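You operate a simulated robot arm through the tools that you are given. There is no shell and no other tool.

Carry out the task below with a simulated two-armed robot. There is one attempt and no reset: what you move stays moved.

Task
Bin the streaked board, shut the head's two valves and flush it clear.
Fine: the board goes into the teal reject bin; draw the slider with the board in nest C to OUT before the flush; one flush; the good boards stay as they are; leave the latch, inserts and screens as they are.

It is judged by the outcome, as a careful person would: the job done as asked, and still so three seconds after it is handed in. It fails if anything else is knocked over, pushed out of place, dropped, spilled or broken.

Robot
Two 7-joint arms with two-finger parallel grippers on one trunk, on a base that drives. Base frame: it is fixed to the floor where the robot stands at the start and does not move with it; the origin is under the middle of the robot, x ahead of it, y to its left, z up; the surface under the hand at the start is at about z = 900. Readings come in mm, degrees, newtons and seconds.
The left shoulder is at the start at [29, 174, 1402], the right one opposite. With the tool pointing down near the work surface each hand reaches from about 100 to 600 mm from the robot's upright axis, wherever it stands, measured 20 degrees to its own side. Places, roughly: blue valve knob of the spray head [700, 100, 1100]; latch of the spray head [700, 200, 1100]; plunger of the flush pot [800, 400, 1200]; red valve knob of the spray head [700, 300, 1100]; slider under the spray head [700, 0, 900]; spray head [700, 200, 1100]. Payload 3.6 kg a hand.
The tool frame of a hand sits at the grasp point between the pads (the TCP): z along the fingers, y along the line on which they close. The tips reach 30 mm beyond it. Largest opening 110 mm; finger width 20, thickness 10; the body of the gripper, 48 by 112 mm, starts 55 mm behind the TCP.
Orientation is that of the tool frame in the base frame, as a unit quaternion [w, x, y, z]. With the fingers straight down and closing along the base's y, the tool's x points along the base's -x, its y along +y and its z along -z.

Tools
- The arms move only by the tool drive_tool. It takes "left_plan", "right_plan" or both (then of equal length, played together; a hand with none holds still); each is a list of rows, each a list of 7 numbers: the gripper command, from -1 (shut) to 1 (fully open), values between in proportion, then the shift along the base's x, y, z in units of 400 mm (1.0 is 400 mm), then the turn, a rotation vector about the base's x, y, z in units of 60 degrees (1.0 is 60 degrees). In form: [[fingers, x, y, z, wx, wy, wz], ...]. A call has 1 to 20 rows; each row is the pose to reach, as a shift and turn from the pose commanded when the call began. A call with a number of a shift or a turn outside -1 to 1 is refused whole. Each row takes 0.2 s and may step no farther than 50 mm and 8.6 degrees from the row before; otherwise, or with a gripper value out of range, the whole call is refused. A pose out of reach is approached as far as the arm can. The call stops where the force on the tool passes 40 N (or 10 N more than at its start, if that is more) or the arm is blocked; 0.2 s more then pass. The fingers move at their own pace (about 153 mm/s each) and stop on an object; they squeeze with about 41 N. The grip force told is the motor's: it shows also when the fingers shut on nothing. Time passes only in rows, and 0.2 s behind the last, so rows that repeat a pose let the fingers close. It gives the time, the measured TCP pose, the force on the tool (base axes), the opening and the grip force at its end, in the units of the frame above (readings bear some noise), with the torque about the TCP (base axes, N m) and any sound that the robot's microphone picked up.
- Cameras (640 x 400 px; columns grow to the right, rows downward): "scene" is now at [117, 3.6, 1578.3]; the picture's right is [0.08, -1.00, 0.00], its down [-0.54, -0.04, -0.84] and it looks along [0.84, 0.07, -0.55] (base axes); focal length 248 px, centre (320, 200). "left" rides on the left gripper at [72, -17, -103] in its tool frame; the picture's right is [0.23, 0.97, 0.00], its down [-0.76, 0.18, -0.62] and it looks along [-0.61, 0.14, 0.78] (tool axes); focal length 222 px, centre (320, 200). "right" rides on the right gripper at [72, 17, -103] in its tool frame; the picture's right is [-0.23, 0.97, 0.00], its down [-0.76, -0.18, -0.62] and it looks along [-0.61, -0.14, 0.78] (tool axes); focal length 222 px, centre (320, 200). There is no depth. A picture from a camera that has moved, and an enlarged one, comes with that camera's place and axes in the base frame and with its lens. The place of the scene camera against the robot may be out by one fixed shift of up to 12 mm in any direction.
- snapshot(camera): a new picture of that camera. The clock stands still meanwhile.
- slide_trunk(by): slides the trunk up (or, below 0, down) by that many mm; the arms and the scene camera ride with it, the base frame stays. It gives what a move gives, with no picture.
- drive_base(legs): drives the robot by 1 to 6 legs, each [ahead, left, turn to the left] in mm, mm and degrees, along the robot's own axes; the way and the turn of a leg run together, so that a leg with both is an arc; at most 1500 mm and 180 degrees a leg. The arms and the cameras ride along, it lands a little off, and it stops where it bumps. It gives what a move gives.
- aim_head(pan, tilt): turns the head with the scene camera to pan (to the left, within 86 degrees either way) and tilt (down, from -29 to 69), counted from straight ahead of the robot. It gives what a move gives.
- zoom(camera, box): a new picture of the part [left, top, right, bottom] of that camera's present view, enlarged. The clock stands still meanwhile.
- job_done(): hands the job in; it is judged then, once.

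Nothing tells you exact positions but the pictures and the camera data. Unless the task says otherwise, let go and move clear before handing in.

The tools are called after ">>>" as name(argument=value, ...) on one line, values as JSON. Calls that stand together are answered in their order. drive_tool: Moves the arms, as the interface text tells. Its arguments: {"type":"object","properties":{"left_plan":{"type":"array","items":{"type":"array","items":{"type":"number"}}},"right_plan":{"type":"array","items":{"type":"array","items":{"type":"number"}}}},"required":[]} The other tools are called the same way: slide_trunk (by) slides the trunk up or down; drive_base (legs) drives the base; aim_head (pan, tilt) turns the head that bears the scene camera; snapshot (camera) takes a picture; zoom (camera, box) takes an enlarged picture of a part of a camera's view; job_done () hands the job in.

At the start:

```text
clock: 0.0
left_tcp_pos: [427.7, 305.3, 1429.6]
left_ee_rot: [0.0, -0.001, 1.0, -0.001]
left_wrist_force: [0.1, -0.3, 0.5]
left_ft_torque: [0.02, 0.02, -0.02]
left_gripper_width: 110.0
left_grasp_force: 0.1
right_tcp_pos: [407.7, -60.1, 1423.6]
right_ee_rot: [-0.001, 0.0, 1.0, -0.001]
right_wrist_force: [0.3, 0.0, 0.1]
right_ft_torque: [-0.01, 0.02, 0.0]
right_gripper_width: 110.2
right_grasp_force: 0.2
trunk travel left (down, up): [-516.0, 247.0]
robot x, y, heading: [0.7, -1.3, -0.2]
head pan, tilt: [4.6, 33.0]
```

scene: 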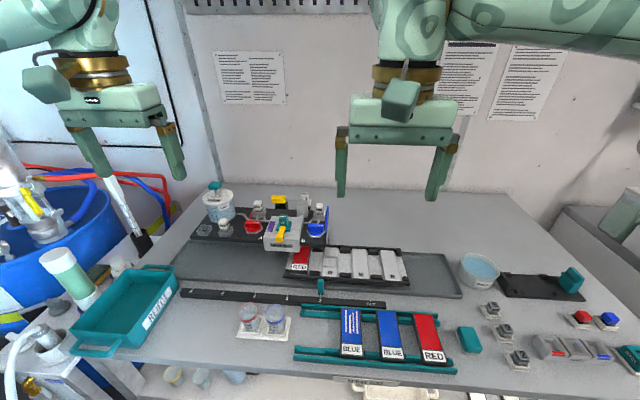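
right: 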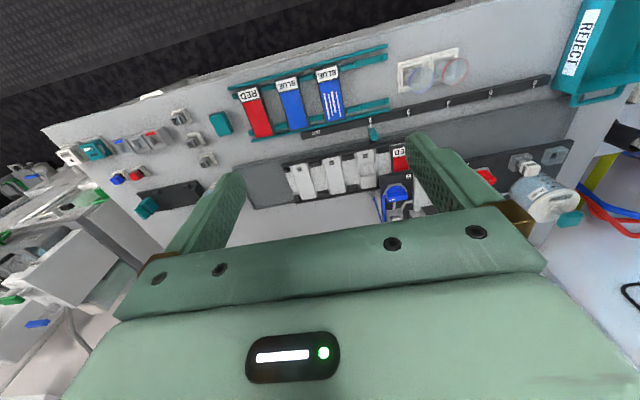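
left: 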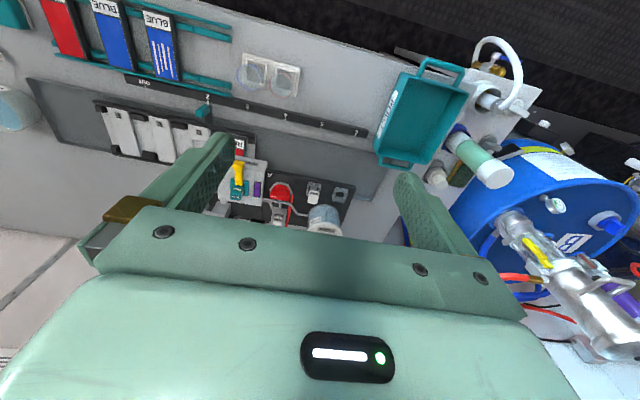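

I see a bench with a spray head, slider rail, board rack with a streaked blue board, and a teal reject bin. I will zoom in on the parts before moving.

>>> zoom(camera="scene", box=[180, 170, 420, 320])

>>> zoom(camera="scene", box=[280, 270, 480, 395])

>>> zoom(camera="scene", box=[40, 170, 280, 320])

>>> zoom(camera="scene", box=[200, 30, 600, 130])

>>> zoom(camera="scene", box=[440, 230, 640, 380])

```text
2.67 times, centred on (300, 245) of scene
camera zoom: at [117.0, 3.6, 1578.3], right [0.08, -1.0, 0.0], down [-0.54, -0.04, -0.84], along [0.84, 0.07, -0.55], focal length 661 px, centre (373, 80)
```

zoom: 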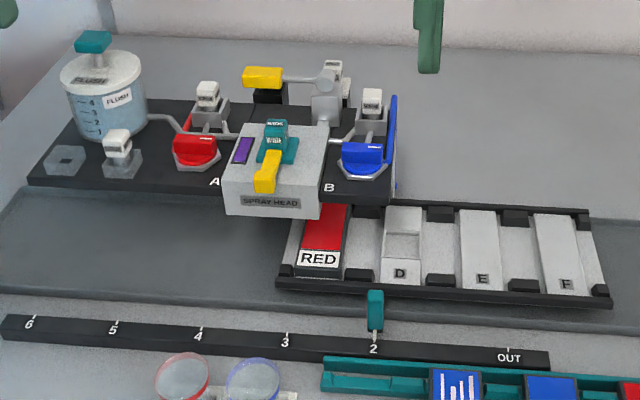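

```text
3.20 times, centred on (380, 332) of scene
camera zoom: at [117.0, 3.6, 1578.3], right [0.08, -1.0, 0.0], down [-0.54, -0.04, -0.84], along [0.84, 0.07, -0.55], focal length 793 px, centre (128, -224)
```

zoom: 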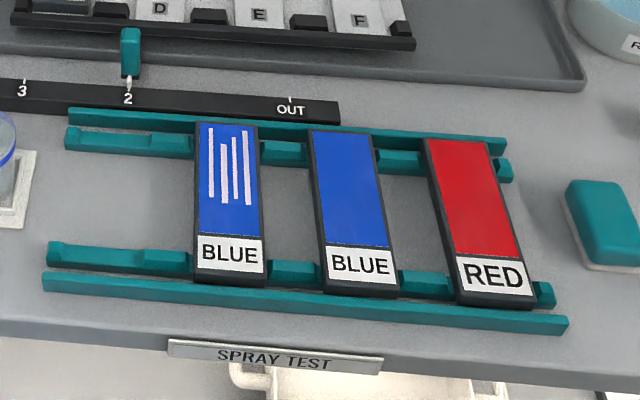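

```text
2.67 times, centred on (160, 245) of scene
camera zoom: at [117.0, 3.6, 1578.3], right [0.08, -1.0, 0.0], down [-0.54, -0.04, -0.84], along [0.84, 0.07, -0.55], focal length 661 px, centre (747, 80)
```

zoom: 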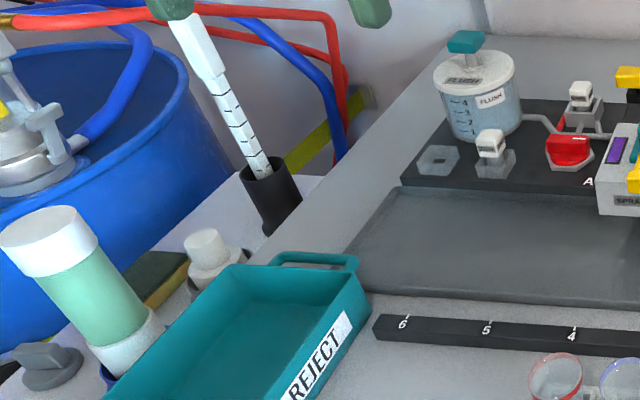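

```text
1.60 times, centred on (400, 80) of scene
camera zoom: at [117.0, 3.6, 1578.3], right [0.08, -1.0, 0.0], down [-0.54, -0.04, -0.84], along [0.84, 0.07, -0.55], focal length 396 px, centre (192, 392)
```

zoom: 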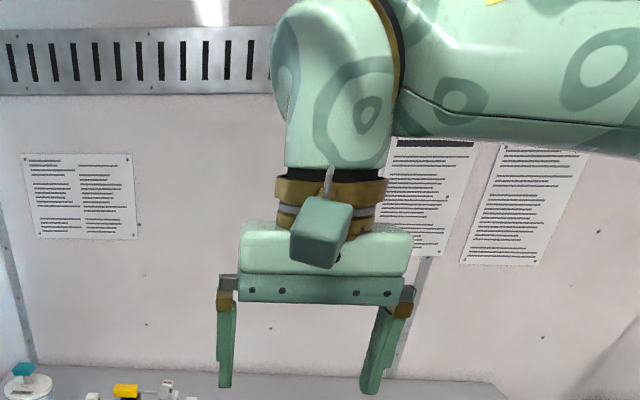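

```text
2.67 times, centred on (540, 305) of scene
camera zoom: at [117.0, 3.6, 1578.3], right [0.08, -1.0, 0.0], down [-0.54, -0.04, -0.84], along [0.84, 0.07, -0.55], focal length 661 px, centre (-267, -80)
```

zoom: 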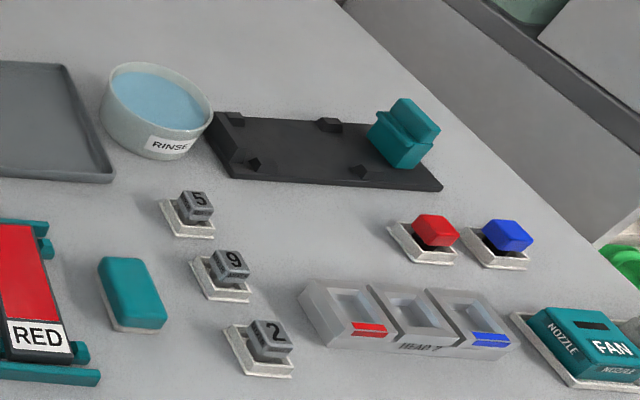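

I want more detail on the valves, spray head, wall notices, and slider. Zooming closer.

>>> zoom(camera="scene", box=[235, 190, 335, 252])

>>> zoom(camera="scene", box=[190, 175, 270, 250])

>>> zoom(camera="scene", box=[210, 45, 290, 110])

>>> zoom(camera="scene", box=[440, 40, 570, 125])

>>> zoom(camera="scene", box=[270, 240, 420, 320])

>>> zoom(camera="left", box=[180, 120, 380, 245])

```text
6.40 times, centred on (285, 221) of scene
camera zoom: at [117.0, 3.6, 1578.3], right [0.08, -1.0, 0.0], down [-0.54, -0.04, -0.84], along [0.84, 0.07, -0.55], focal length 1586 px, centre (544, 66)
```

zoom: 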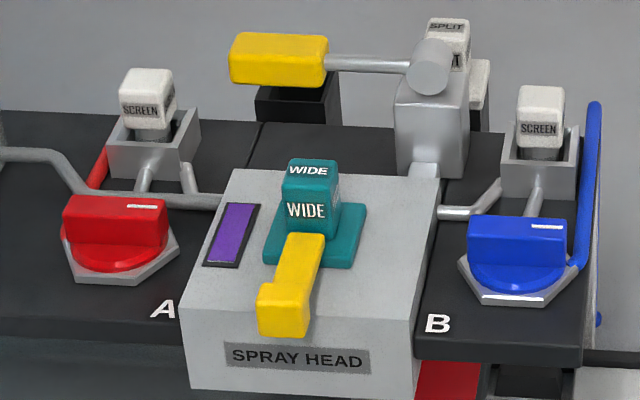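

```text
5.33 times, centred on (230, 212) of scene
camera zoom: at [117.0, 3.6, 1578.3], right [0.08, -1.0, 0.0], down [-0.54, -0.04, -0.84], along [0.84, 0.07, -0.55], focal length 1322 px, centre (800, 133)
```

zoom: 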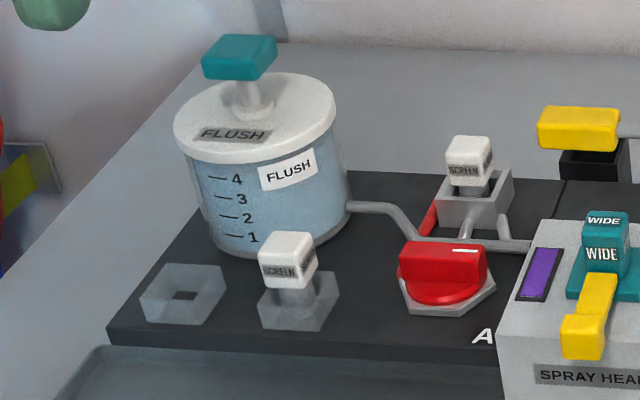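

```text
6.15 times, centred on (250, 78) of scene
camera zoom: at [117.0, 3.6, 1578.3], right [0.08, -1.0, 0.0], down [-0.54, -0.04, -0.84], along [0.84, 0.07, -0.55], focal length 1525 px, centre (751, 954)
```

zoom: 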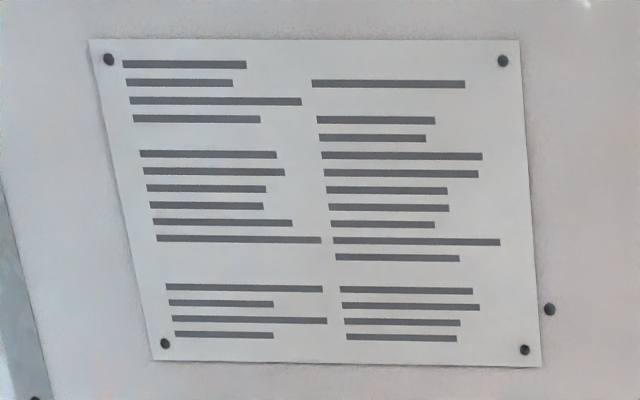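

```text
4.71 times, centred on (505, 82) of scene
camera zoom: at [117.0, 3.6, 1578.3], right [0.08, -1.0, 0.0], down [-0.54, -0.04, -0.84], along [0.84, 0.07, -0.55], focal length 1166 px, centre (-551, 753)
```

zoom: 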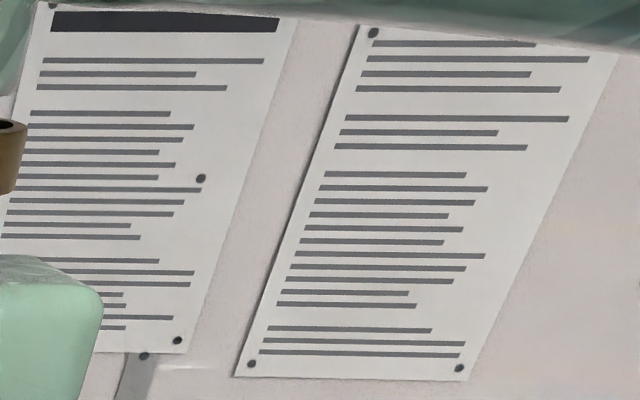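

```text
4.27 times, centred on (345, 280) of scene
camera zoom: at [117.0, 3.6, 1578.3], right [0.08, -1.0, 0.0], down [-0.54, -0.04, -0.84], along [0.84, 0.07, -0.55], focal length 1057 px, centre (213, -141)
```

zoom: 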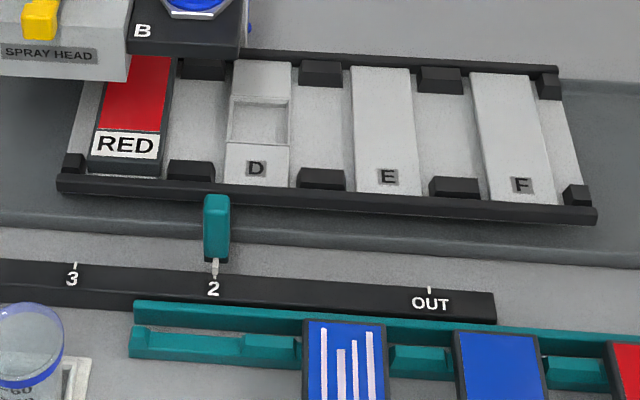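

```text
3.20 times, centred on (280, 182) of left
camera zoom: at [355.0, 287.3, 1531.2], right [-0.23, 0.97, 0.0], down [0.76, 0.18, 0.62], along [0.61, 0.14, -0.78], focal length 711 px, centre (448, 256)
```

zoom: 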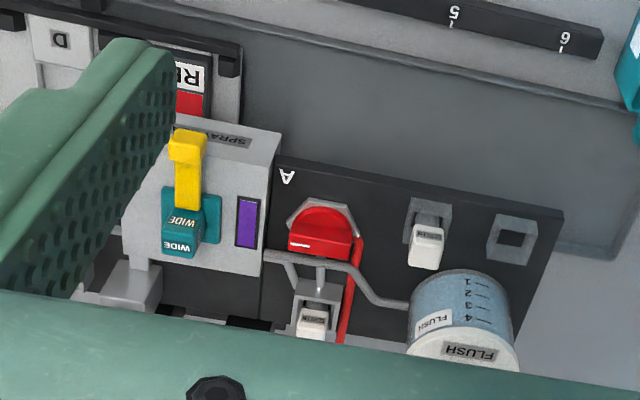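

The zoom seems to render real detail, so I'll zoom tightly on the knobs, yellow handle and nearby labels before moving anything.

>>> zoom(camera="scene", box=[240, 212, 272, 240])

>>> zoom(camera="scene", box=[300, 212, 336, 244])

>>> zoom(camera="scene", box=[265, 188, 325, 225])

>>> zoom(camera="left", box=[225, 160, 345, 235])

>>> zoom(camera="right", box=[360, 140, 440, 225])

>>> zoom(camera="scene", box=[230, 290, 300, 345])

```text
14.29 times, centred on (256, 226) of scene
camera zoom: at [117.0, 3.6, 1578.3], right [0.08, -1.0, 0.0], down [-0.54, -0.04, -0.84], along [0.84, 0.07, -0.55], focal length 3540 px, centre (1234, -171)
```

zoom: 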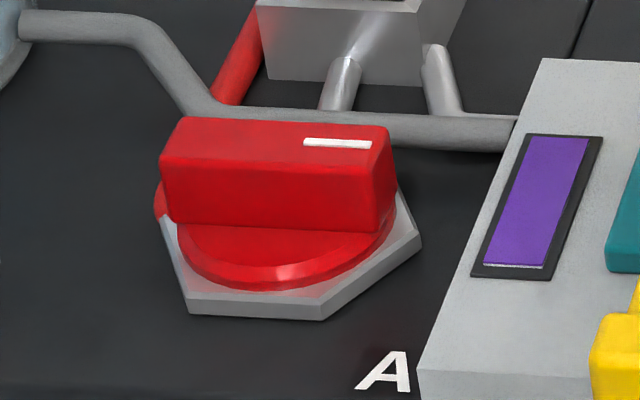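

```text
12.50 times, centred on (318, 228) of scene
camera zoom: at [117.0, 3.6, 1578.3], right [0.08, -1.0, 0.0], down [-0.54, -0.04, -0.84], along [0.84, 0.07, -0.55], focal length 3097 px, centre (345, -150)
```

zoom: 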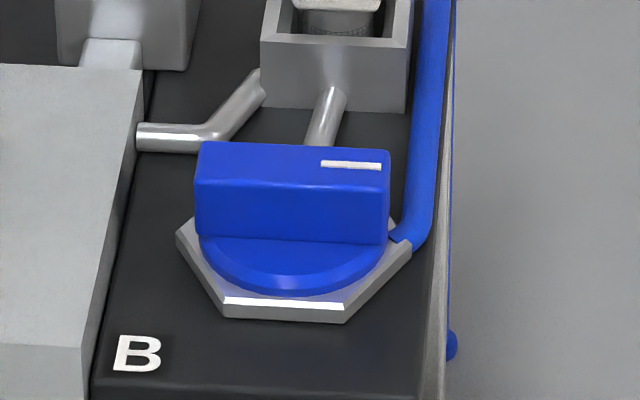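

```text
10.67 times, centred on (295, 206) of scene
camera zoom: at [117.0, 3.6, 1578.3], right [0.08, -1.0, 0.0], down [-0.54, -0.04, -0.84], along [0.84, 0.07, -0.55], focal length 2643 px, centre (587, 131)
```

zoom: 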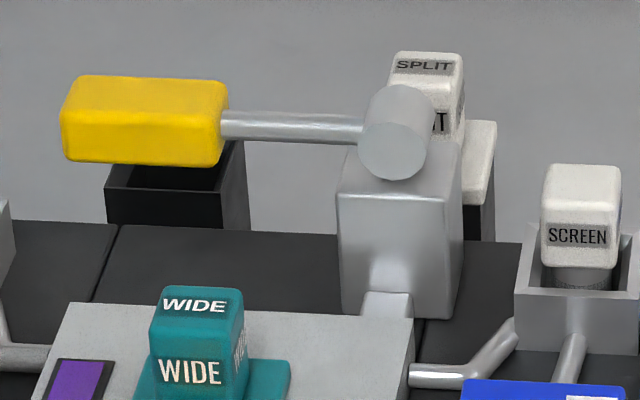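

```text
5.33 times, centred on (285, 198) of left
camera zoom: at [355.0, 287.3, 1531.2], right [-0.23, 0.97, 0.0], down [0.76, 0.18, 0.62], along [0.61, 0.14, -0.78], focal length 1185 px, centre (507, 213)
```

zoom: 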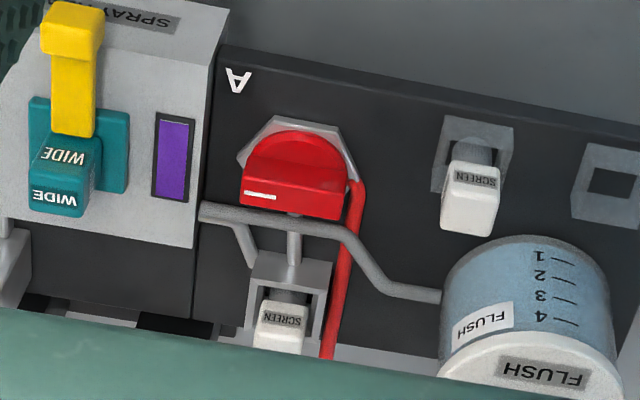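

```text
4.71 times, centred on (400, 182) of right
camera zoom: at [334.5, -41.1, 1526.7], right [0.23, 0.97, 0.0], down [0.76, -0.18, 0.62], along [0.61, -0.14, -0.78], focal length 1045 px, centre (-56, 282)
```

zoom: 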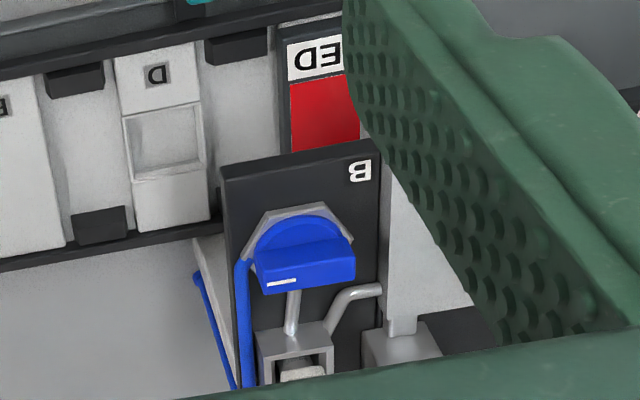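

```text
7.27 times, centred on (265, 318) of scene
camera zoom: at [117.0, 3.6, 1578.3], right [0.08, -1.0, 0.0], down [-0.54, -0.04, -0.84], along [0.84, 0.07, -0.55], focal length 1802 px, centre (720, -654)
```

zoom: 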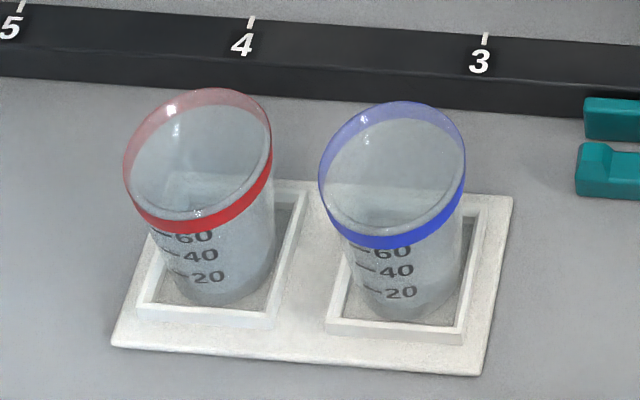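

Both knobs (red about [738, 263, 1050], blue further right) have their bars across and no printed marks; the purple window suggests both are open. I'll look down at the bench edge and the base to see how much room there is to drive.

>>> aim_head(pan=0, tilt=69)

>>> snapshot(camera="scene")

```text
clock: 1.0
left_tcp_pos: [427.7, 306.7, 1428.6]
left_ee_rot: [0.0, -0.001, 1.0, 0.0]
left_wrist_force: [0.5, 0.4, 0.6]
left_ft_torque: [-0.01, 0.01, 0.01]
left_gripper_width: 109.8
left_grasp_force: 0.0
right_tcp_pos: [406.6, -59.1, 1423.6]
right_ee_rot: [-0.001, 0.0, 1.0, 0.0]
right_wrist_force: [0.3, 0.0, -0.2]
right_ft_torque: [0.0, -0.04, -0.03]
right_gripper_width: 109.9
right_grasp_force: 0.0
trunk travel left (down, up): [-516.0, 247.0]
robot x, y, heading: [-2.6, -1.1, 0.2]
head pan, tilt: [0.0, 68.8]
```

```text
taken
camera scene: at [84.2, -3.5, 1531.6], right [0.0, -1.0, 0.0], down [-0.93, 0.0, -0.36], along [0.36, 0.0, -0.93], focal length 248 px, centre (320, 200)
```

scene: 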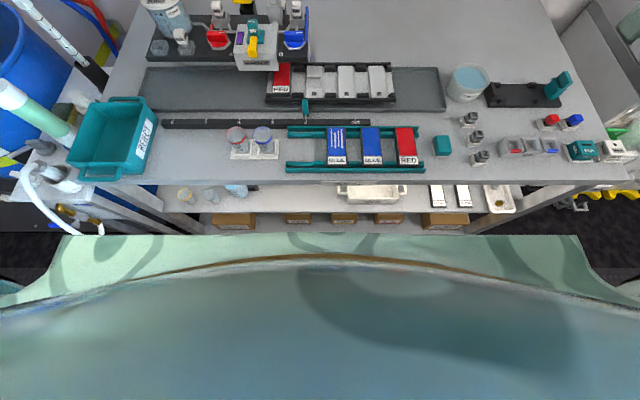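

The bench's front edge is near x=373. I'll look to the left and right to check the floor and obstacles before planning any drive.

>>> aim_head(pan=70, tilt=45)

>>> snapshot(camera="scene")

```text
clock: 2.4
left_tcp_pos: [427.5, 305.3, 1427.1]
left_ee_rot: [0.0, 0.0, 1.0, 0.0]
left_wrist_force: [-0.7, 0.2, -0.1]
left_ft_torque: [-0.03, -0.02, 0.0]
left_gripper_width: 110.0
left_grasp_force: 0.0
right_tcp_pos: [406.6, -60.0, 1424.0]
right_ee_rot: [-0.001, 0.001, 1.0, 0.0]
right_wrist_force: [0.2, -0.6, -0.1]
right_ft_torque: [-0.03, 0.0, 0.0]
right_gripper_width: 110.0
right_grasp_force: 0.0
trunk travel left (down, up): [-516.0, 247.0]
robot x, y, heading: [-2.0, -1.9, -0.2]
head pan, tilt: [70.0, 45.0]
```

```text
taken
camera scene: at [56.1, 72.9, 1560.4], right [0.94, -0.34, 0.0], down [-0.24, -0.66, -0.71], along [0.24, 0.66, -0.71], focal length 248 px, centre (320, 200)
```

scene: 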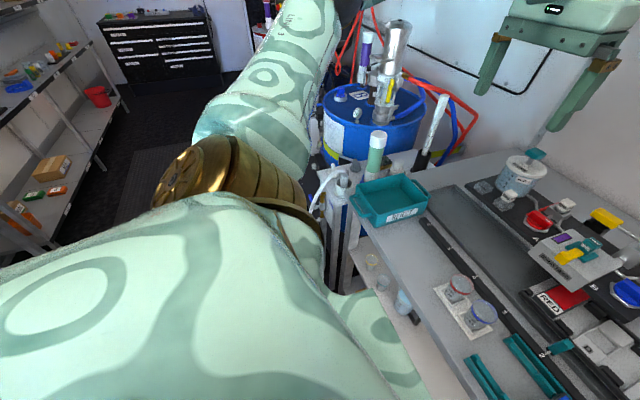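

The left floor looks open, with a cart against the bench's left side. Now I turn the head back and move the right arm out of the way while bringing the left hand over to look at the streaked board (about [491, -53, 915]).

>>> aim_head(pan=0, tilt=50)

>>> drive_tool(left_plan=[[1, -0.009, -0.074, -0.074, 0, 0, 0], [1, -0.018, -0.148, -0.147, 0, 0, 0], [1, -0.027, -0.221, -0.22, 0, 0, 0], [1, -0.037, -0.295, -0.294, 0, 0, 0], [1, -0.046, -0.369, -0.367, 0, 0, 0], [1, -0.055, -0.443, -0.441, 0, 0, 0], [1, -0.064, -0.516, -0.514, 0, 0, 0], [1, -0.073, -0.59, -0.588, 0, 0, 0], [1, -0.082, -0.664, -0.661, 0, 0, 0], [1, -0.092, -0.738, -0.735, 0, 0, 0], [1, -0.101, -0.811, -0.808, 0, 0, 0], [1, -0.11, -0.885, -0.882, 0, 0, 0], [1, -0.119, -0.959, -0.955, 0, 0, 0]], right_plan=[[1, -0.008, -0.065, 0, 0, 0, 0], [1, -0.015, -0.131, 0, 0, 0, 0], [1, -0.023, -0.196, 0, 0, 0, 0], [1, -0.031, -0.262, 0, 0, 0, 0], [1, -0.038, -0.327, 0, 0, 0, 0], [1, -0.046, -0.392, 0, 0, 0, 0], [1, -0.054, -0.458, 0, 0, 0, 0], [1, -0.062, -0.523, 0, 0, 0, 0], [1, -0.069, -0.588, 0, 0, 0, 0], [1, -0.077, -0.654, 0, 0, 0, 0], [1, -0.085, -0.719, 0, 0, 0, 0], [1, -0.092, -0.785, 0, 0, 0, 0], [1, -0.1, -0.85, 0, 0, 0, 0]])

>>> snapshot(camera="scene")

>>> snapshot(camera="left")

```text
clock: 3.8
left_tcp_pos: [427.2, 305.8, 1428.6]
left_ee_rot: [0.0, -0.001, 1.0, 0.0]
left_wrist_force: [-0.5, 0.2, -1.1]
left_ft_torque: [-0.01, -0.01, 0.0]
left_gripper_width: 110.2
left_grasp_force: 0.0
right_tcp_pos: [406.7, -59.6, 1422.2]
right_ee_rot: [0.0, -0.001, 1.0, 0.0]
right_wrist_force: [0.3, 0.3, 0.1]
right_ft_torque: [-0.02, 0.02, -0.04]
right_gripper_width: 110.2
right_grasp_force: 0.1
trunk travel left (down, up): [-516.0, 247.0]
robot x, y, heading: [0.9, 0.2, -0.2]
head pan, tilt: [0.0, 50.0]
```

```text
clock: 6.6
left_tcp_pos: [379.9, -79.5, 1044.5]
left_ee_rot: [0.0, -0.001, 1.0, 0.0]
left_wrist_force: [0.4, 0.9, 1.0]
left_ft_torque: [0.03, 0.02, -0.01]
left_gripper_width: 109.8
left_grasp_force: 0.0
right_tcp_pos: [348.7, -322.4, 1381.9]
right_ee_rot: [0.0, 0.001, 1.0, 0.001]
right_wrist_force: [0.2, 1.2, -0.2]
right_ft_torque: [-0.03, 0.03, 0.0]
right_gripper_width: 110.1
right_grasp_force: 0.1
right hand out of reach, approached as far as the arm can: row 9, 10, 11, 12, 13
trunk travel left (down, up): [-516.0, 247.0]
robot x, y, heading: [-1.0, 3.6, -0.1]
head pan, tilt: [0.0, 50.0]
```

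```text
taken
camera scene: at [105.3, -5.4, 1553.5], right [0.0, -1.0, 0.0], down [-0.77, 0.0, -0.64], along [0.64, 0.0, -0.77], focal length 248 px, centre (320, 200)
```

scene: 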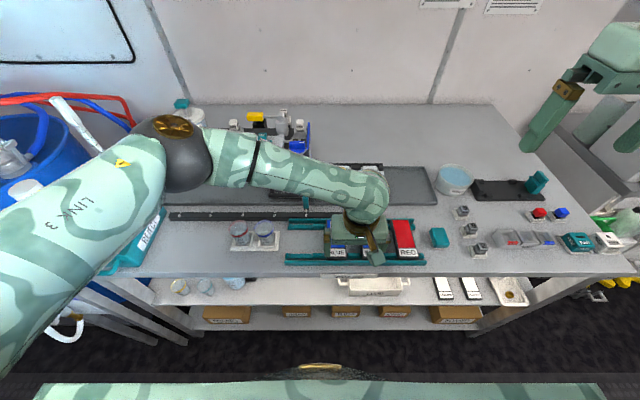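

```text
taken
camera left: at [308.1, -98.5, 1147.5], right [-0.23, 0.97, 0.0], down [0.76, 0.18, 0.62], along [0.61, 0.14, -0.78], focal length 222 px, centre (320, 200)
```

left: 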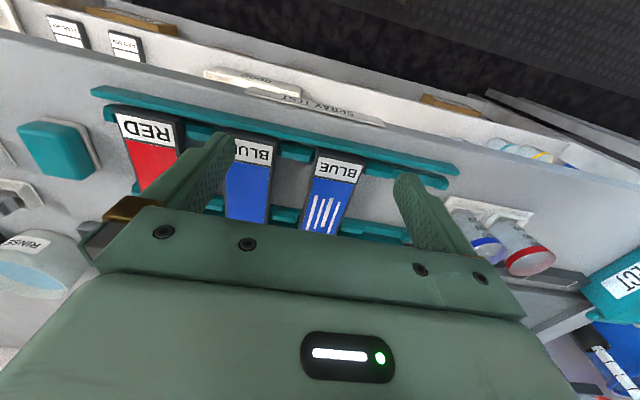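

The left hand now looks at the rack; the streaked board is near the picture's centre. I'll zoom to measure its position and height.

>>> zoom(camera="left", box=[220, 120, 420, 245])

>>> zoom(camera="scene", box=[280, 205, 440, 275])

```text
3.20 times, centred on (320, 182) of left
camera zoom: at [308.1, -98.5, 1147.5], right [-0.23, 0.97, 0.0], down [0.76, 0.18, 0.62], along [0.61, 0.14, -0.78], focal length 711 px, centre (320, 256)
```

zoom: 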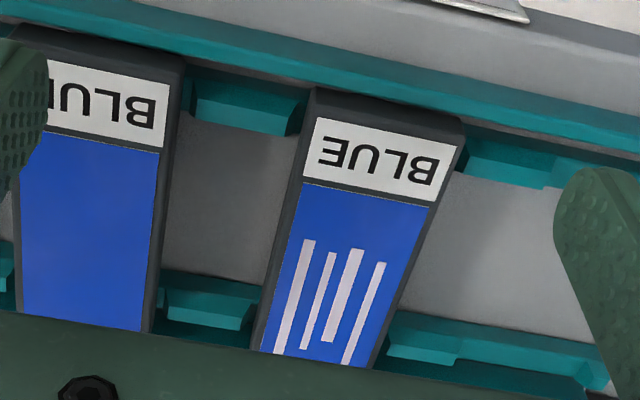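

```text
4.00 times, centred on (360, 240) of scene
camera zoom: at [105.3, -5.4, 1553.5], right [0.0, -1.0, 0.0], down [-0.77, 0.0, -0.64], along [0.64, 0.0, -0.77], focal length 991 px, centre (160, 40)
```

zoom: 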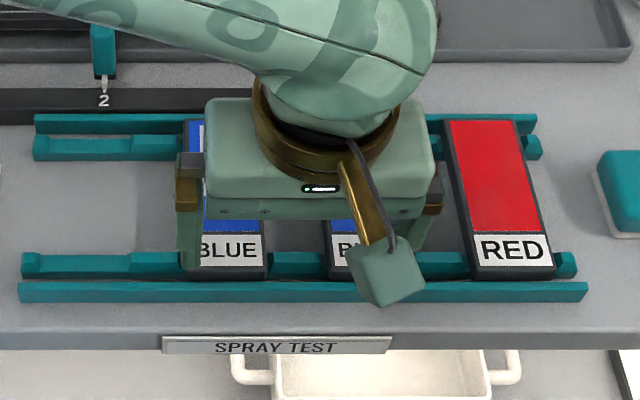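

I take the streaked board's centre line at y≈-46, with a clear gap between the rails around x≈480. I'll move the left hand above it with a partly opened grip and look again.

>>> drive_tool(left_plan=[[0.545, 0.0875, 0.028, -0.045, 0, 0, 0], [0.545, 0.175, 0.056, -0.09, 0, 0, 0], [0.545, 0.2625, 0.084, -0.136, 0, 0, 0], [0.545, 0.2625, 0.084, -0.136, 0, 0, 0]])

>>> snapshot(camera="left")

>>> zoom(camera="scene", box=[280, 195, 440, 275])

```text
clock: 7.6
left_tcp_pos: [483.3, -46.3, 992.2]
left_ee_rot: [0.0, 0.0, 1.0, 0.0]
left_wrist_force: [-0.6, -0.3, -0.1]
left_ft_torque: [-0.01, 0.04, 0.03]
left_gripper_width: 84.8
left_grasp_force: 0.1
right_tcp_pos: [349.9, -321.2, 1383.6]
right_ee_rot: [-0.001, 0.001, 1.0, 0.0]
right_wrist_force: [0.6, 0.7, 0.1]
right_ft_torque: [-0.01, -0.01, -0.03]
right_gripper_width: 110.3
right_grasp_force: 0.0
trunk travel left (down, up): [-516.0, 247.0]
robot x, y, heading: [2.1, -0.2, 0.0]
head pan, tilt: [0.0, 50.0]
```

```text
taken
camera left: at [410.9, -63.6, 1094.2], right [-0.23, 0.97, 0.0], down [0.76, 0.18, 0.62], along [0.61, 0.14, -0.78], focal length 222 px, centre (320, 200)
```

left: 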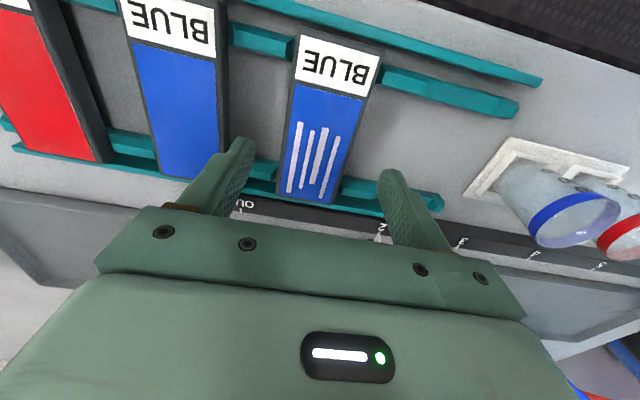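

```text
4.00 times, centred on (360, 235) of scene
camera zoom: at [105.0, -3.9, 1553.6], right [0.0, -1.0, 0.0], down [-0.77, 0.0, -0.64], along [0.64, 0.0, -0.77], focal length 991 px, centre (160, 60)
```

zoom: 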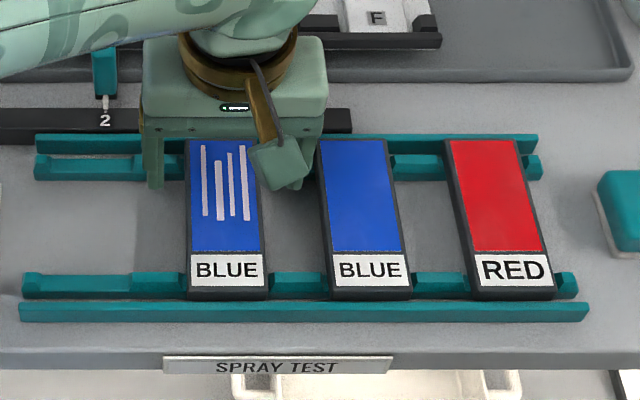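

The board is between the fingers in view. I'll zoom for a precise triangulation of its corners and height.

>>> zoom(camera="left", box=[200, 20, 440, 220])

```text
2.00 times, centred on (320, 120) of left
camera zoom: at [410.9, -63.6, 1094.2], right [-0.23, 0.97, 0.0], down [0.76, 0.18, 0.62], along [0.61, 0.14, -0.78], focal length 444 px, centre (320, 360)
```

zoom: 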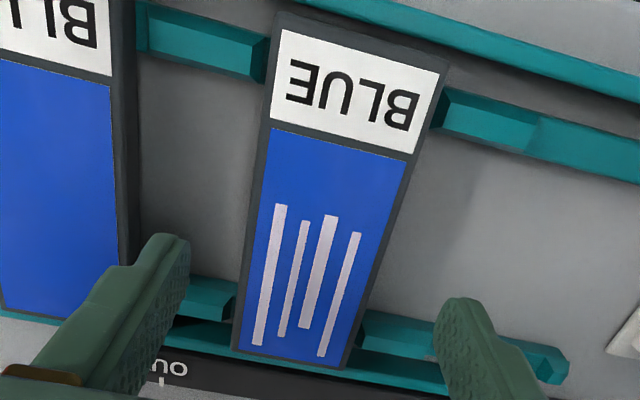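

The board's top is at z≈932, centred at about [477, -49], 55 mm wide. I'll descend with the fingers in the gaps beside it and check.

>>> drive_tool(left_plan=[[0.545, -0.019, -0.009, -0.05, 0, 0, 0], [0.545, -0.019, -0.009, -0.1, 0, 0, 0], [0.545, -0.019, -0.009, -0.139, 0, 0, 0]])

>>> zoom(camera="left", box=[160, 0, 480, 240])

>>> zoom(camera="scene", box=[280, 195, 440, 275])

```text
clock: 8.4
left_tcp_pos: [475.2, -48.8, 936.4]
left_ee_rot: [0.0, 0.0, 1.0, 0.0]
left_wrist_force: [-0.8, -0.1, 0.5]
left_ft_torque: [0.0, 0.01, -0.02]
left_gripper_width: 84.9
left_grasp_force: 0.1
right_tcp_pos: [350.0, -322.8, 1382.5]
right_ee_rot: [0.0, 0.001, 1.0, 0.001]
right_wrist_force: [-0.3, 0.7, 0.5]
right_ft_torque: [-0.01, 0.0, -0.01]
right_gripper_width: 110.1
right_grasp_force: 0.0
trunk travel left (down, up): [-516.0, 247.0]
robot x, y, heading: [-1.5, -2.4, 0.1]
head pan, tilt: [0.0, 50.0]
```

```text
1.67 times, centred on (320, 120) of left
camera zoom: at [403.1, -67.1, 1038.5], right [-0.23, 0.97, 0.0], down [0.76, 0.18, 0.62], along [0.61, 0.14, -0.78], focal length 370 px, centre (320, 333)
```

zoom: 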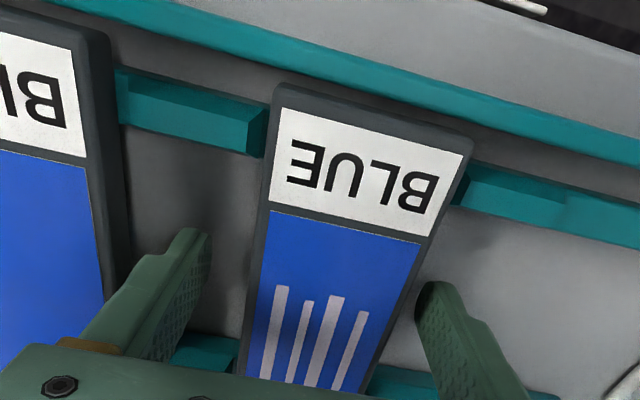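

```text
4.00 times, centred on (360, 235) of scene
camera zoom: at [105.0, -4.6, 1553.5], right [0.0, -1.0, 0.0], down [-0.77, 0.0, -0.64], along [0.64, 0.0, -0.77], focal length 991 px, centre (160, 60)
```

zoom: 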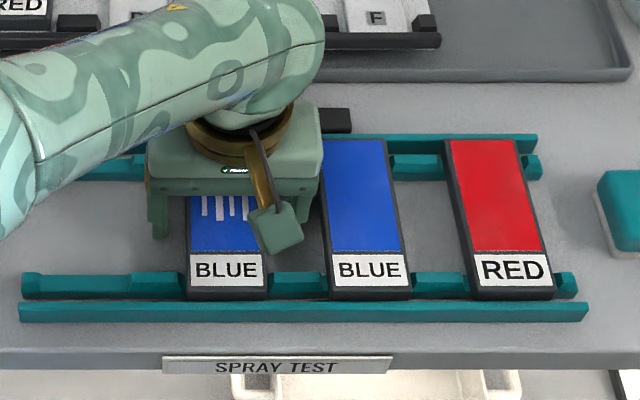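

Fingers are on either side of the board with no contact. Now closing the grip.

>>> drive_tool(left_plan=[[0.2, 0, 0, 0, 0, 0, 0], [-1, 0, 0, 0, 0, 0, 0], [-1, 0, 0, 0, 0, 0, 0], [-1, 0, 0, 0, 0, 0, 0]])

>>> zoom(camera="left", box=[160, 0, 480, 240])

```text
clock: 9.4
left_tcp_pos: [476.1, -49.3, 936.3]
left_ee_rot: [0.0, 0.0, 1.0, 0.0]
left_wrist_force: [0.6, 0.7, -0.1]
left_ft_torque: [-0.03, 0.03, 0.01]
left_gripper_width: 55.0
left_grasp_force: 40.7
right_tcp_pos: [349.6, -322.8, 1383.6]
right_ee_rot: [0.0, 0.002, 1.0, -0.001]
right_wrist_force: [-0.1, -0.6, -0.5]
right_ft_torque: [-0.02, -0.01, 0.01]
right_gripper_width: 109.8
right_grasp_force: 0.1
trunk travel left (down, up): [-516.0, 247.0]
robot x, y, heading: [-3.0, -1.2, 0.2]
head pan, tilt: [0.0, 50.0]
```

```text
1.67 times, centred on (320, 120) of left
camera zoom: at [403.2, -66.9, 1038.7], right [-0.23, 0.97, 0.0], down [0.76, 0.18, 0.62], along [0.61, 0.14, -0.78], focal length 370 px, centre (320, 333)
```

zoom: 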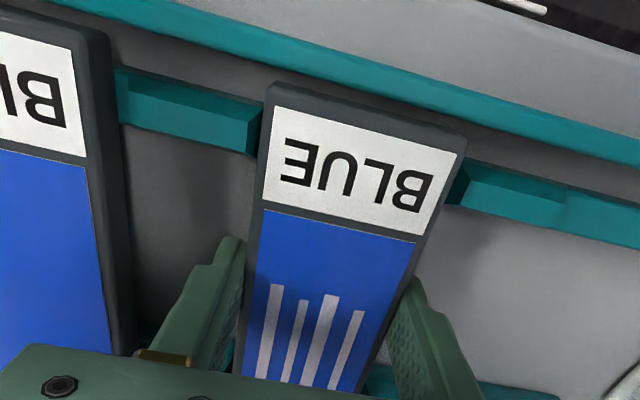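

Board gripped at 55 mm with 41 N. Lifting it straight up.

>>> drive_tool(left_plan=[[-1, 0, 0, 0.05, 0, 0, 0], [-1, 0, 0, 0.12, 0, 0, 0], [-1, 0, 0, 0.22, 0, 0, 0], [-1, 0, 0, 0.32, 0, 0, 0], [-1, 0, 0, 0.42, 0, 0, 0], [-1, 0, 0, 0.42, 0, 0, 0]])

>>> snapshot(camera="left")

>>> snapshot(camera="scene")

```text
clock: 10.8
left_tcp_pos: [475.2, -47.5, 1105.1]
left_ee_rot: [0.0, -0.001, 1.0, 0.0]
left_wrist_force: [0.7, -1.2, -0.8]
left_ft_torque: [-0.01, -0.02, 0.03]
left_gripper_width: 54.7
left_grasp_force: 40.7
right_tcp_pos: [350.1, -321.0, 1383.2]
right_ee_rot: [-0.001, 0.001, 1.0, 0.001]
right_wrist_force: [0.6, 0.8, -0.1]
right_ft_torque: [-0.01, 0.0, 0.03]
right_gripper_width: 109.9
right_grasp_force: 0.1
trunk travel left (down, up): [-516.0, 247.0]
robot x, y, heading: [-0.5, 0.4, 0.1]
head pan, tilt: [0.0, 50.0]
```

```text
taken
camera left: at [403.6, -65.7, 1207.5], right [-0.23, 0.97, 0.0], down [0.76, 0.18, 0.62], along [0.61, 0.14, -0.78], focal length 222 px, centre (320, 200)
```

left: 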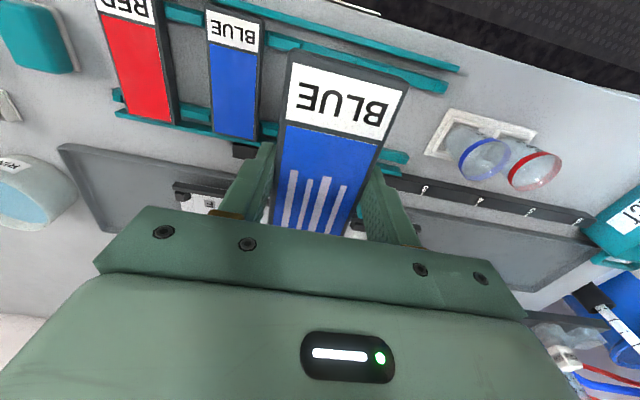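

```text
taken
camera scene: at [105.3, -4.0, 1553.5], right [0.0, -1.0, 0.0], down [-0.77, 0.0, -0.64], along [0.64, 0.0, -0.77], focal length 248 px, centre (320, 200)
```

scene: 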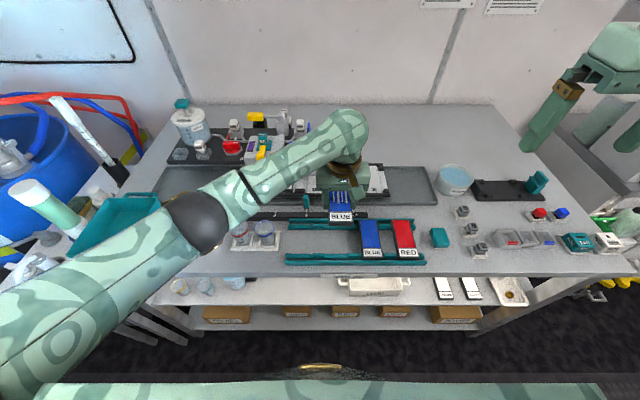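

Board is lifted cleanly. The bin is around [505, 600], too far from here, so I'll drive the base about 280 mm to the left in small legs, then look at the bin.

>>> drive_base(legs=[[0, 140, 0], [0, 140, 0]])

>>> aim_head(pan=25, tilt=50)

>>> snapshot(camera="scene")

>>> snapshot(camera="left")

```text
clock: 13.1
left_tcp_pos: [474.5, 233.0, 1104.9]
left_ee_rot: [0.0, 0.0, 1.0, 0.0]
left_wrist_force: [-0.4, -0.1, -0.3]
left_ft_torque: [0.01, 0.03, 0.0]
left_gripper_width: 55.1
left_grasp_force: 41.3
right_tcp_pos: [349.4, -42.5, 1383.5]
right_ee_rot: [0.0, 0.002, 1.0, 0.001]
right_wrist_force: [0.2, 0.2, 0.0]
right_ft_torque: [-0.02, -0.01, -0.03]
right_gripper_width: 109.9
right_grasp_force: 0.0
trunk travel left (down, up): [-516.0, 247.0]
robot x, y, heading: [-3.4, 279.3, 0.2]
head pan, tilt: [0.0, 50.0]
```

```text
clock: 14.0
left_tcp_pos: [475.5, 231.2, 1104.7]
left_ee_rot: [0.0, 0.0, 1.0, 0.0]
left_wrist_force: [0.2, -0.3, 0.0]
left_ft_torque: [0.01, -0.02, -0.03]
left_gripper_width: 55.1
left_grasp_force: 40.9
right_tcp_pos: [349.4, -42.5, 1382.3]
right_ee_rot: [-0.001, 0.002, 1.0, 0.001]
right_wrist_force: [-0.5, 0.2, 0.2]
right_ft_torque: [-0.01, 0.03, -0.02]
right_gripper_width: 109.9
right_grasp_force: 0.1
trunk travel left (down, up): [-516.0, 247.0]
robot x, y, heading: [0.9, 279.9, -0.1]
head pan, tilt: [25.0, 50.0]
```

```text
taken
camera scene: at [98.0, 307.5, 1553.5], right [0.42, -0.91, 0.0], down [-0.69, -0.32, -0.64], along [0.58, 0.27, -0.77], focal length 248 px, centre (320, 200)
```

scene: 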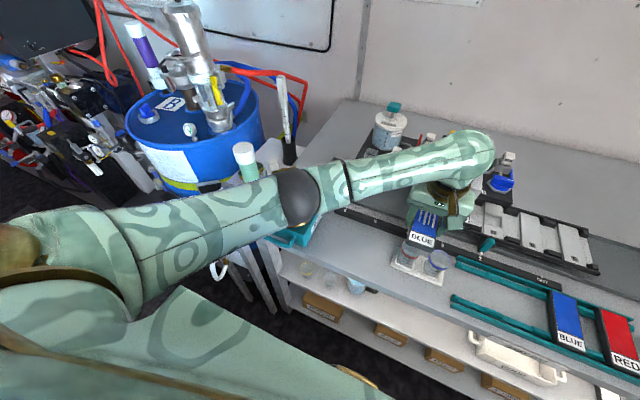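

```text
taken
camera left: at [403.3, 213.0, 1207.1], right [-0.23, 0.97, 0.0], down [0.76, 0.18, 0.62], along [0.61, 0.14, -0.78], focal length 222 px, centre (320, 200)
```

left: 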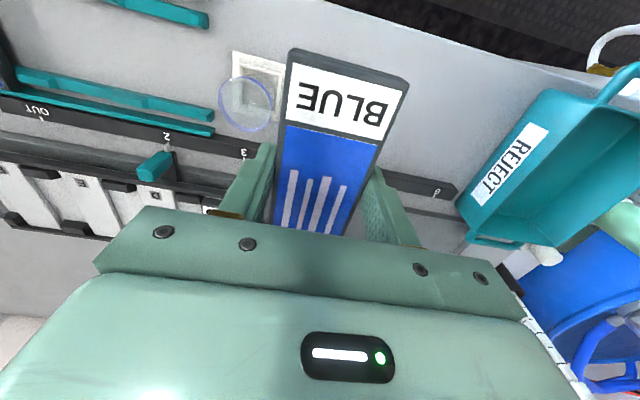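

Drove cleanly to y≈280. The bin is seen at the hand camera's right edge. I'll move the hand partway toward it, staying high, to measure the bin.

>>> drive_tool(left_plan=[[-1, 0, 0.1, 0.02, 0, 0, 0], [-1, 0, 0.2, 0.04, 0, 0, 0], [-1, 0, 0.3, 0.06, 0, 0, 0], [-1, 0, 0.4, 0.08, 0, 0, 0], [-1, 0, 0.45, 0.0875, 0, 0, 0], [-1, 0, 0.45, 0.0875, 0, 0, 0]])

>>> snapshot(camera="left")

>>> snapshot(camera="scene")

```text
clock: 15.4
left_tcp_pos: [476.2, 412.7, 1139.4]
left_ee_rot: [0.0, 0.001, 1.0, 0.0]
left_wrist_force: [0.1, -1.5, -0.5]
left_ft_torque: [-0.02, 0.03, 0.0]
left_gripper_width: 54.9
left_grasp_force: 40.9
right_tcp_pos: [349.2, -41.2, 1383.7]
right_ee_rot: [0.001, 0.002, 1.0, 0.0]
right_wrist_force: [-0.5, -0.3, 0.6]
right_ft_torque: [0.04, 0.0, 0.05]
right_gripper_width: 109.9
right_grasp_force: 0.0
trunk travel left (down, up): [-516.0, 247.0]
robot x, y, heading: [0.0, 282.8, 0.1]
head pan, tilt: [25.0, 50.0]
```

```text
taken
camera left: at [403.7, 393.3, 1241.5], right [-0.23, 0.97, 0.0], down [0.76, 0.18, 0.62], along [0.61, 0.14, -0.78], focal length 222 px, centre (320, 200)
```

left: 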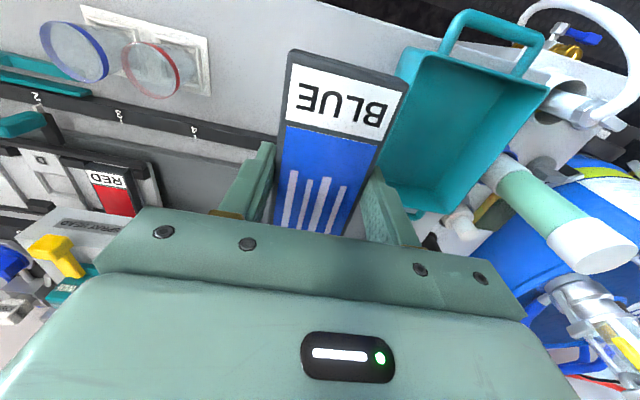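

```text
taken
camera scene: at [98.1, 308.1, 1553.5], right [0.42, -0.91, 0.0], down [-0.69, -0.32, -0.64], along [0.58, 0.27, -0.77], focal length 248 px, centre (320, 200)
```

scene: 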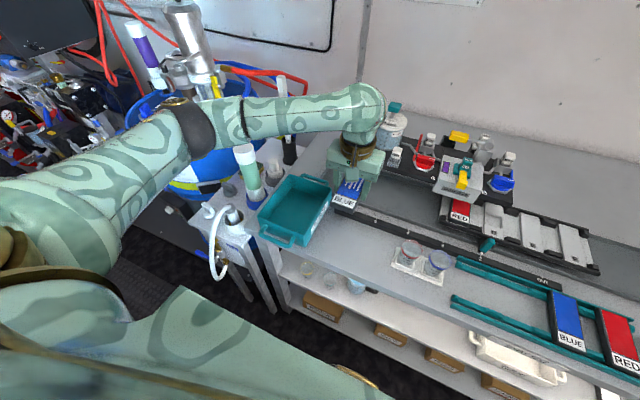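

Both cameras see the bin now. Zooming on each to triangulate its rim and floor.

>>> zoom(camera="scene", box=[200, 130, 360, 260])

>>> zoom(camera="left", box=[370, 0, 640, 250])

```text
3.08 times, centred on (280, 195) of scene
camera zoom: at [98.1, 308.1, 1553.5], right [0.42, -0.91, 0.0], down [-0.69, -0.32, -0.64], along [0.58, 0.27, -0.77], focal length 762 px, centre (443, 215)
```

zoom: 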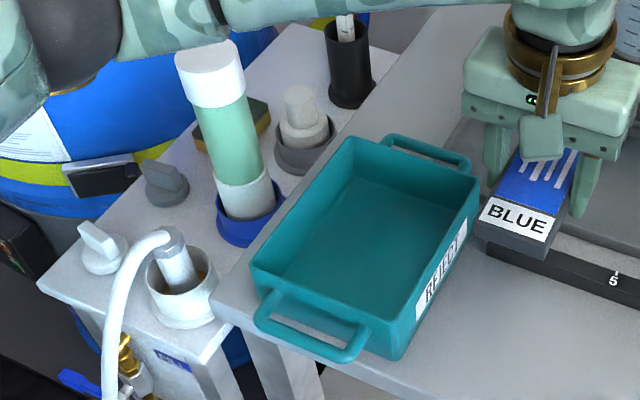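

```text
1.60 times, centred on (505, 125) of left
camera zoom: at [403.7, 393.3, 1241.5], right [-0.23, 0.97, 0.0], down [0.76, 0.18, 0.62], along [0.61, 0.14, -0.78], focal length 355 px, centre (24, 320)
```

zoom: 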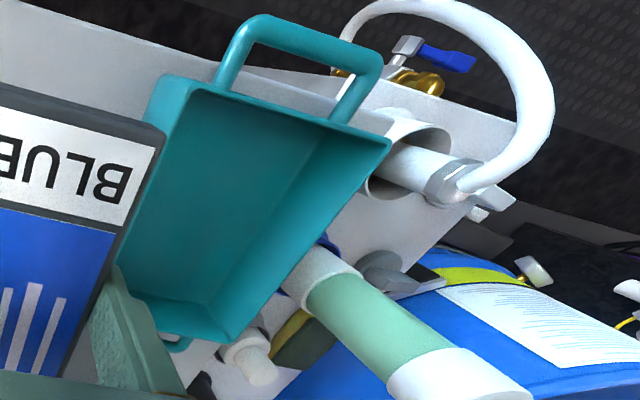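

The bin rim is at z≈980, spanning x≈402–592 and y≈490–647, so its centre is about [497, 568]. I'll move over it and check before lowering.

>>> drive_tool(left_plan=[[-1, 0.0125, 0.1, -0.02, 0, 0, 0], [-1, 0.025, 0.2, -0.06, 0, 0, 0], [-1, 0.0375, 0.3, -0.1, 0, 0, 0], [-1, 0.05, 0.385, -0.15, 0, 0, 0], [-1, 0.05, 0.385, -0.15, 0, 0, 0]])

>>> snapshot(camera="left")

>>> snapshot(camera="scene")

```text
clock: 16.6
left_tcp_pos: [495.2, 565.5, 1079.9]
left_ee_rot: [0.0, 0.0, 1.0, 0.0]
left_wrist_force: [0.0, -0.4, -0.2]
left_ft_torque: [-0.03, 0.01, -0.03]
left_gripper_width: 55.1
left_grasp_force: 40.9
right_tcp_pos: [349.4, -42.2, 1383.0]
right_ee_rot: [0.0, 0.002, 1.0, 0.002]
right_wrist_force: [0.3, -0.4, 0.1]
right_ft_torque: [0.02, 0.01, 0.03]
right_gripper_width: 110.1
right_grasp_force: 0.0
trunk travel left (down, up): [-516.0, 247.0]
robot x, y, heading: [-2.7, 278.7, -0.3]
head pan, tilt: [25.0, 50.0]
```

```text
taken
camera left: at [423.5, 547.0, 1182.4], right [-0.23, 0.97, 0.0], down [0.76, 0.18, 0.62], along [0.61, 0.14, -0.78], focal length 222 px, centre (320, 200)
```

left: 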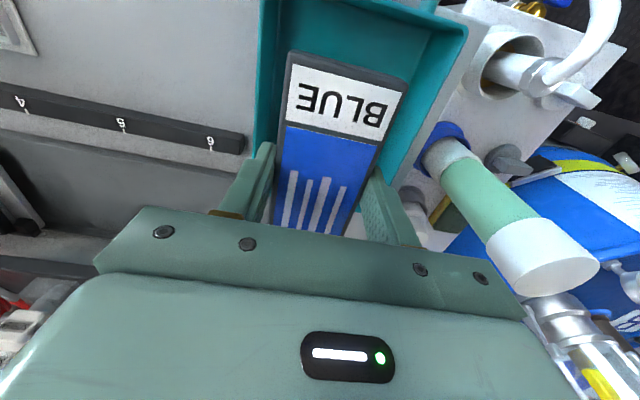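

```text
taken
camera scene: at [97.9, 307.5, 1553.5], right [0.42, -0.91, 0.0], down [-0.69, -0.32, -0.64], along [0.58, 0.27, -0.77], focal length 248 px, centre (320, 200)
```

scene: 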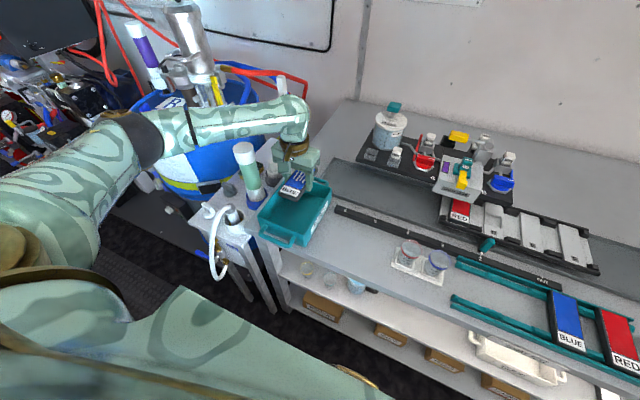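

The board is over the bin with clearance to the green cylinder on the left. Lowering into the bin.

>>> drive_tool(left_plan=[[-1, 0, 0.005, -0.1, 0, 0, 0], [-1, 0, 0.005, -0.2, 0, 0, 0], [-1, 0, 0.005, -0.28, 0, 0, 0], [-1, 0, 0.005, -0.34, 0, 0, 0]])

>>> snapshot(camera="left")

>>> zoom(camera="scene", box=[200, 130, 360, 260])

```text
clock: 17.6
left_tcp_pos: [494.9, 567.0, 943.4]
left_ee_rot: [0.0, 0.0, 1.0, 0.0]
left_wrist_force: [-0.6, -0.5, -0.5]
left_ft_torque: [-0.02, 0.01, 0.02]
left_gripper_width: 55.0
left_grasp_force: 41.1
right_tcp_pos: [350.2, -41.7, 1382.7]
right_ee_rot: [0.0, 0.002, 1.0, 0.0]
right_wrist_force: [-0.1, 0.7, 0.4]
right_ft_torque: [-0.01, -0.03, -0.03]
right_gripper_width: 109.9
right_grasp_force: 0.1
trunk travel left (down, up): [-516.0, 247.0]
robot x, y, heading: [2.9, 277.4, -0.1]
head pan, tilt: [25.0, 50.0]
```

```text
taken
camera left: at [423.4, 549.7, 1046.4], right [-0.23, 0.97, 0.0], down [0.76, 0.18, 0.62], along [0.61, 0.14, -0.78], focal length 222 px, centre (320, 200)
```

left: 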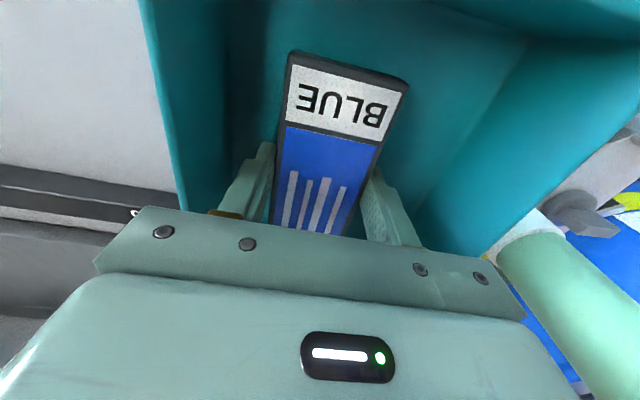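

```text
3.08 times, centred on (280, 195) of scene
camera zoom: at [98.2, 308.3, 1553.5], right [0.42, -0.91, 0.0], down [-0.69, -0.32, -0.64], along [0.58, 0.27, -0.77], focal length 762 px, centre (443, 215)
```

zoom: 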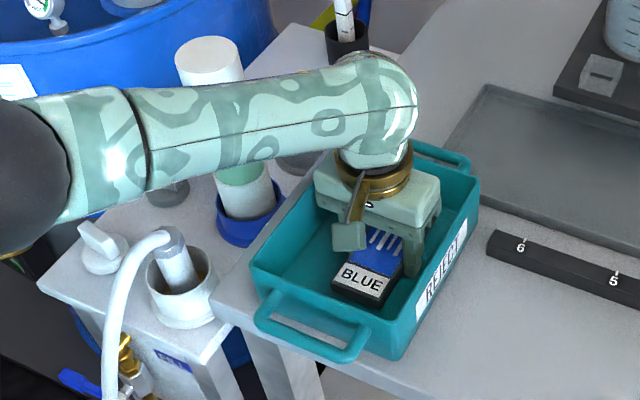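

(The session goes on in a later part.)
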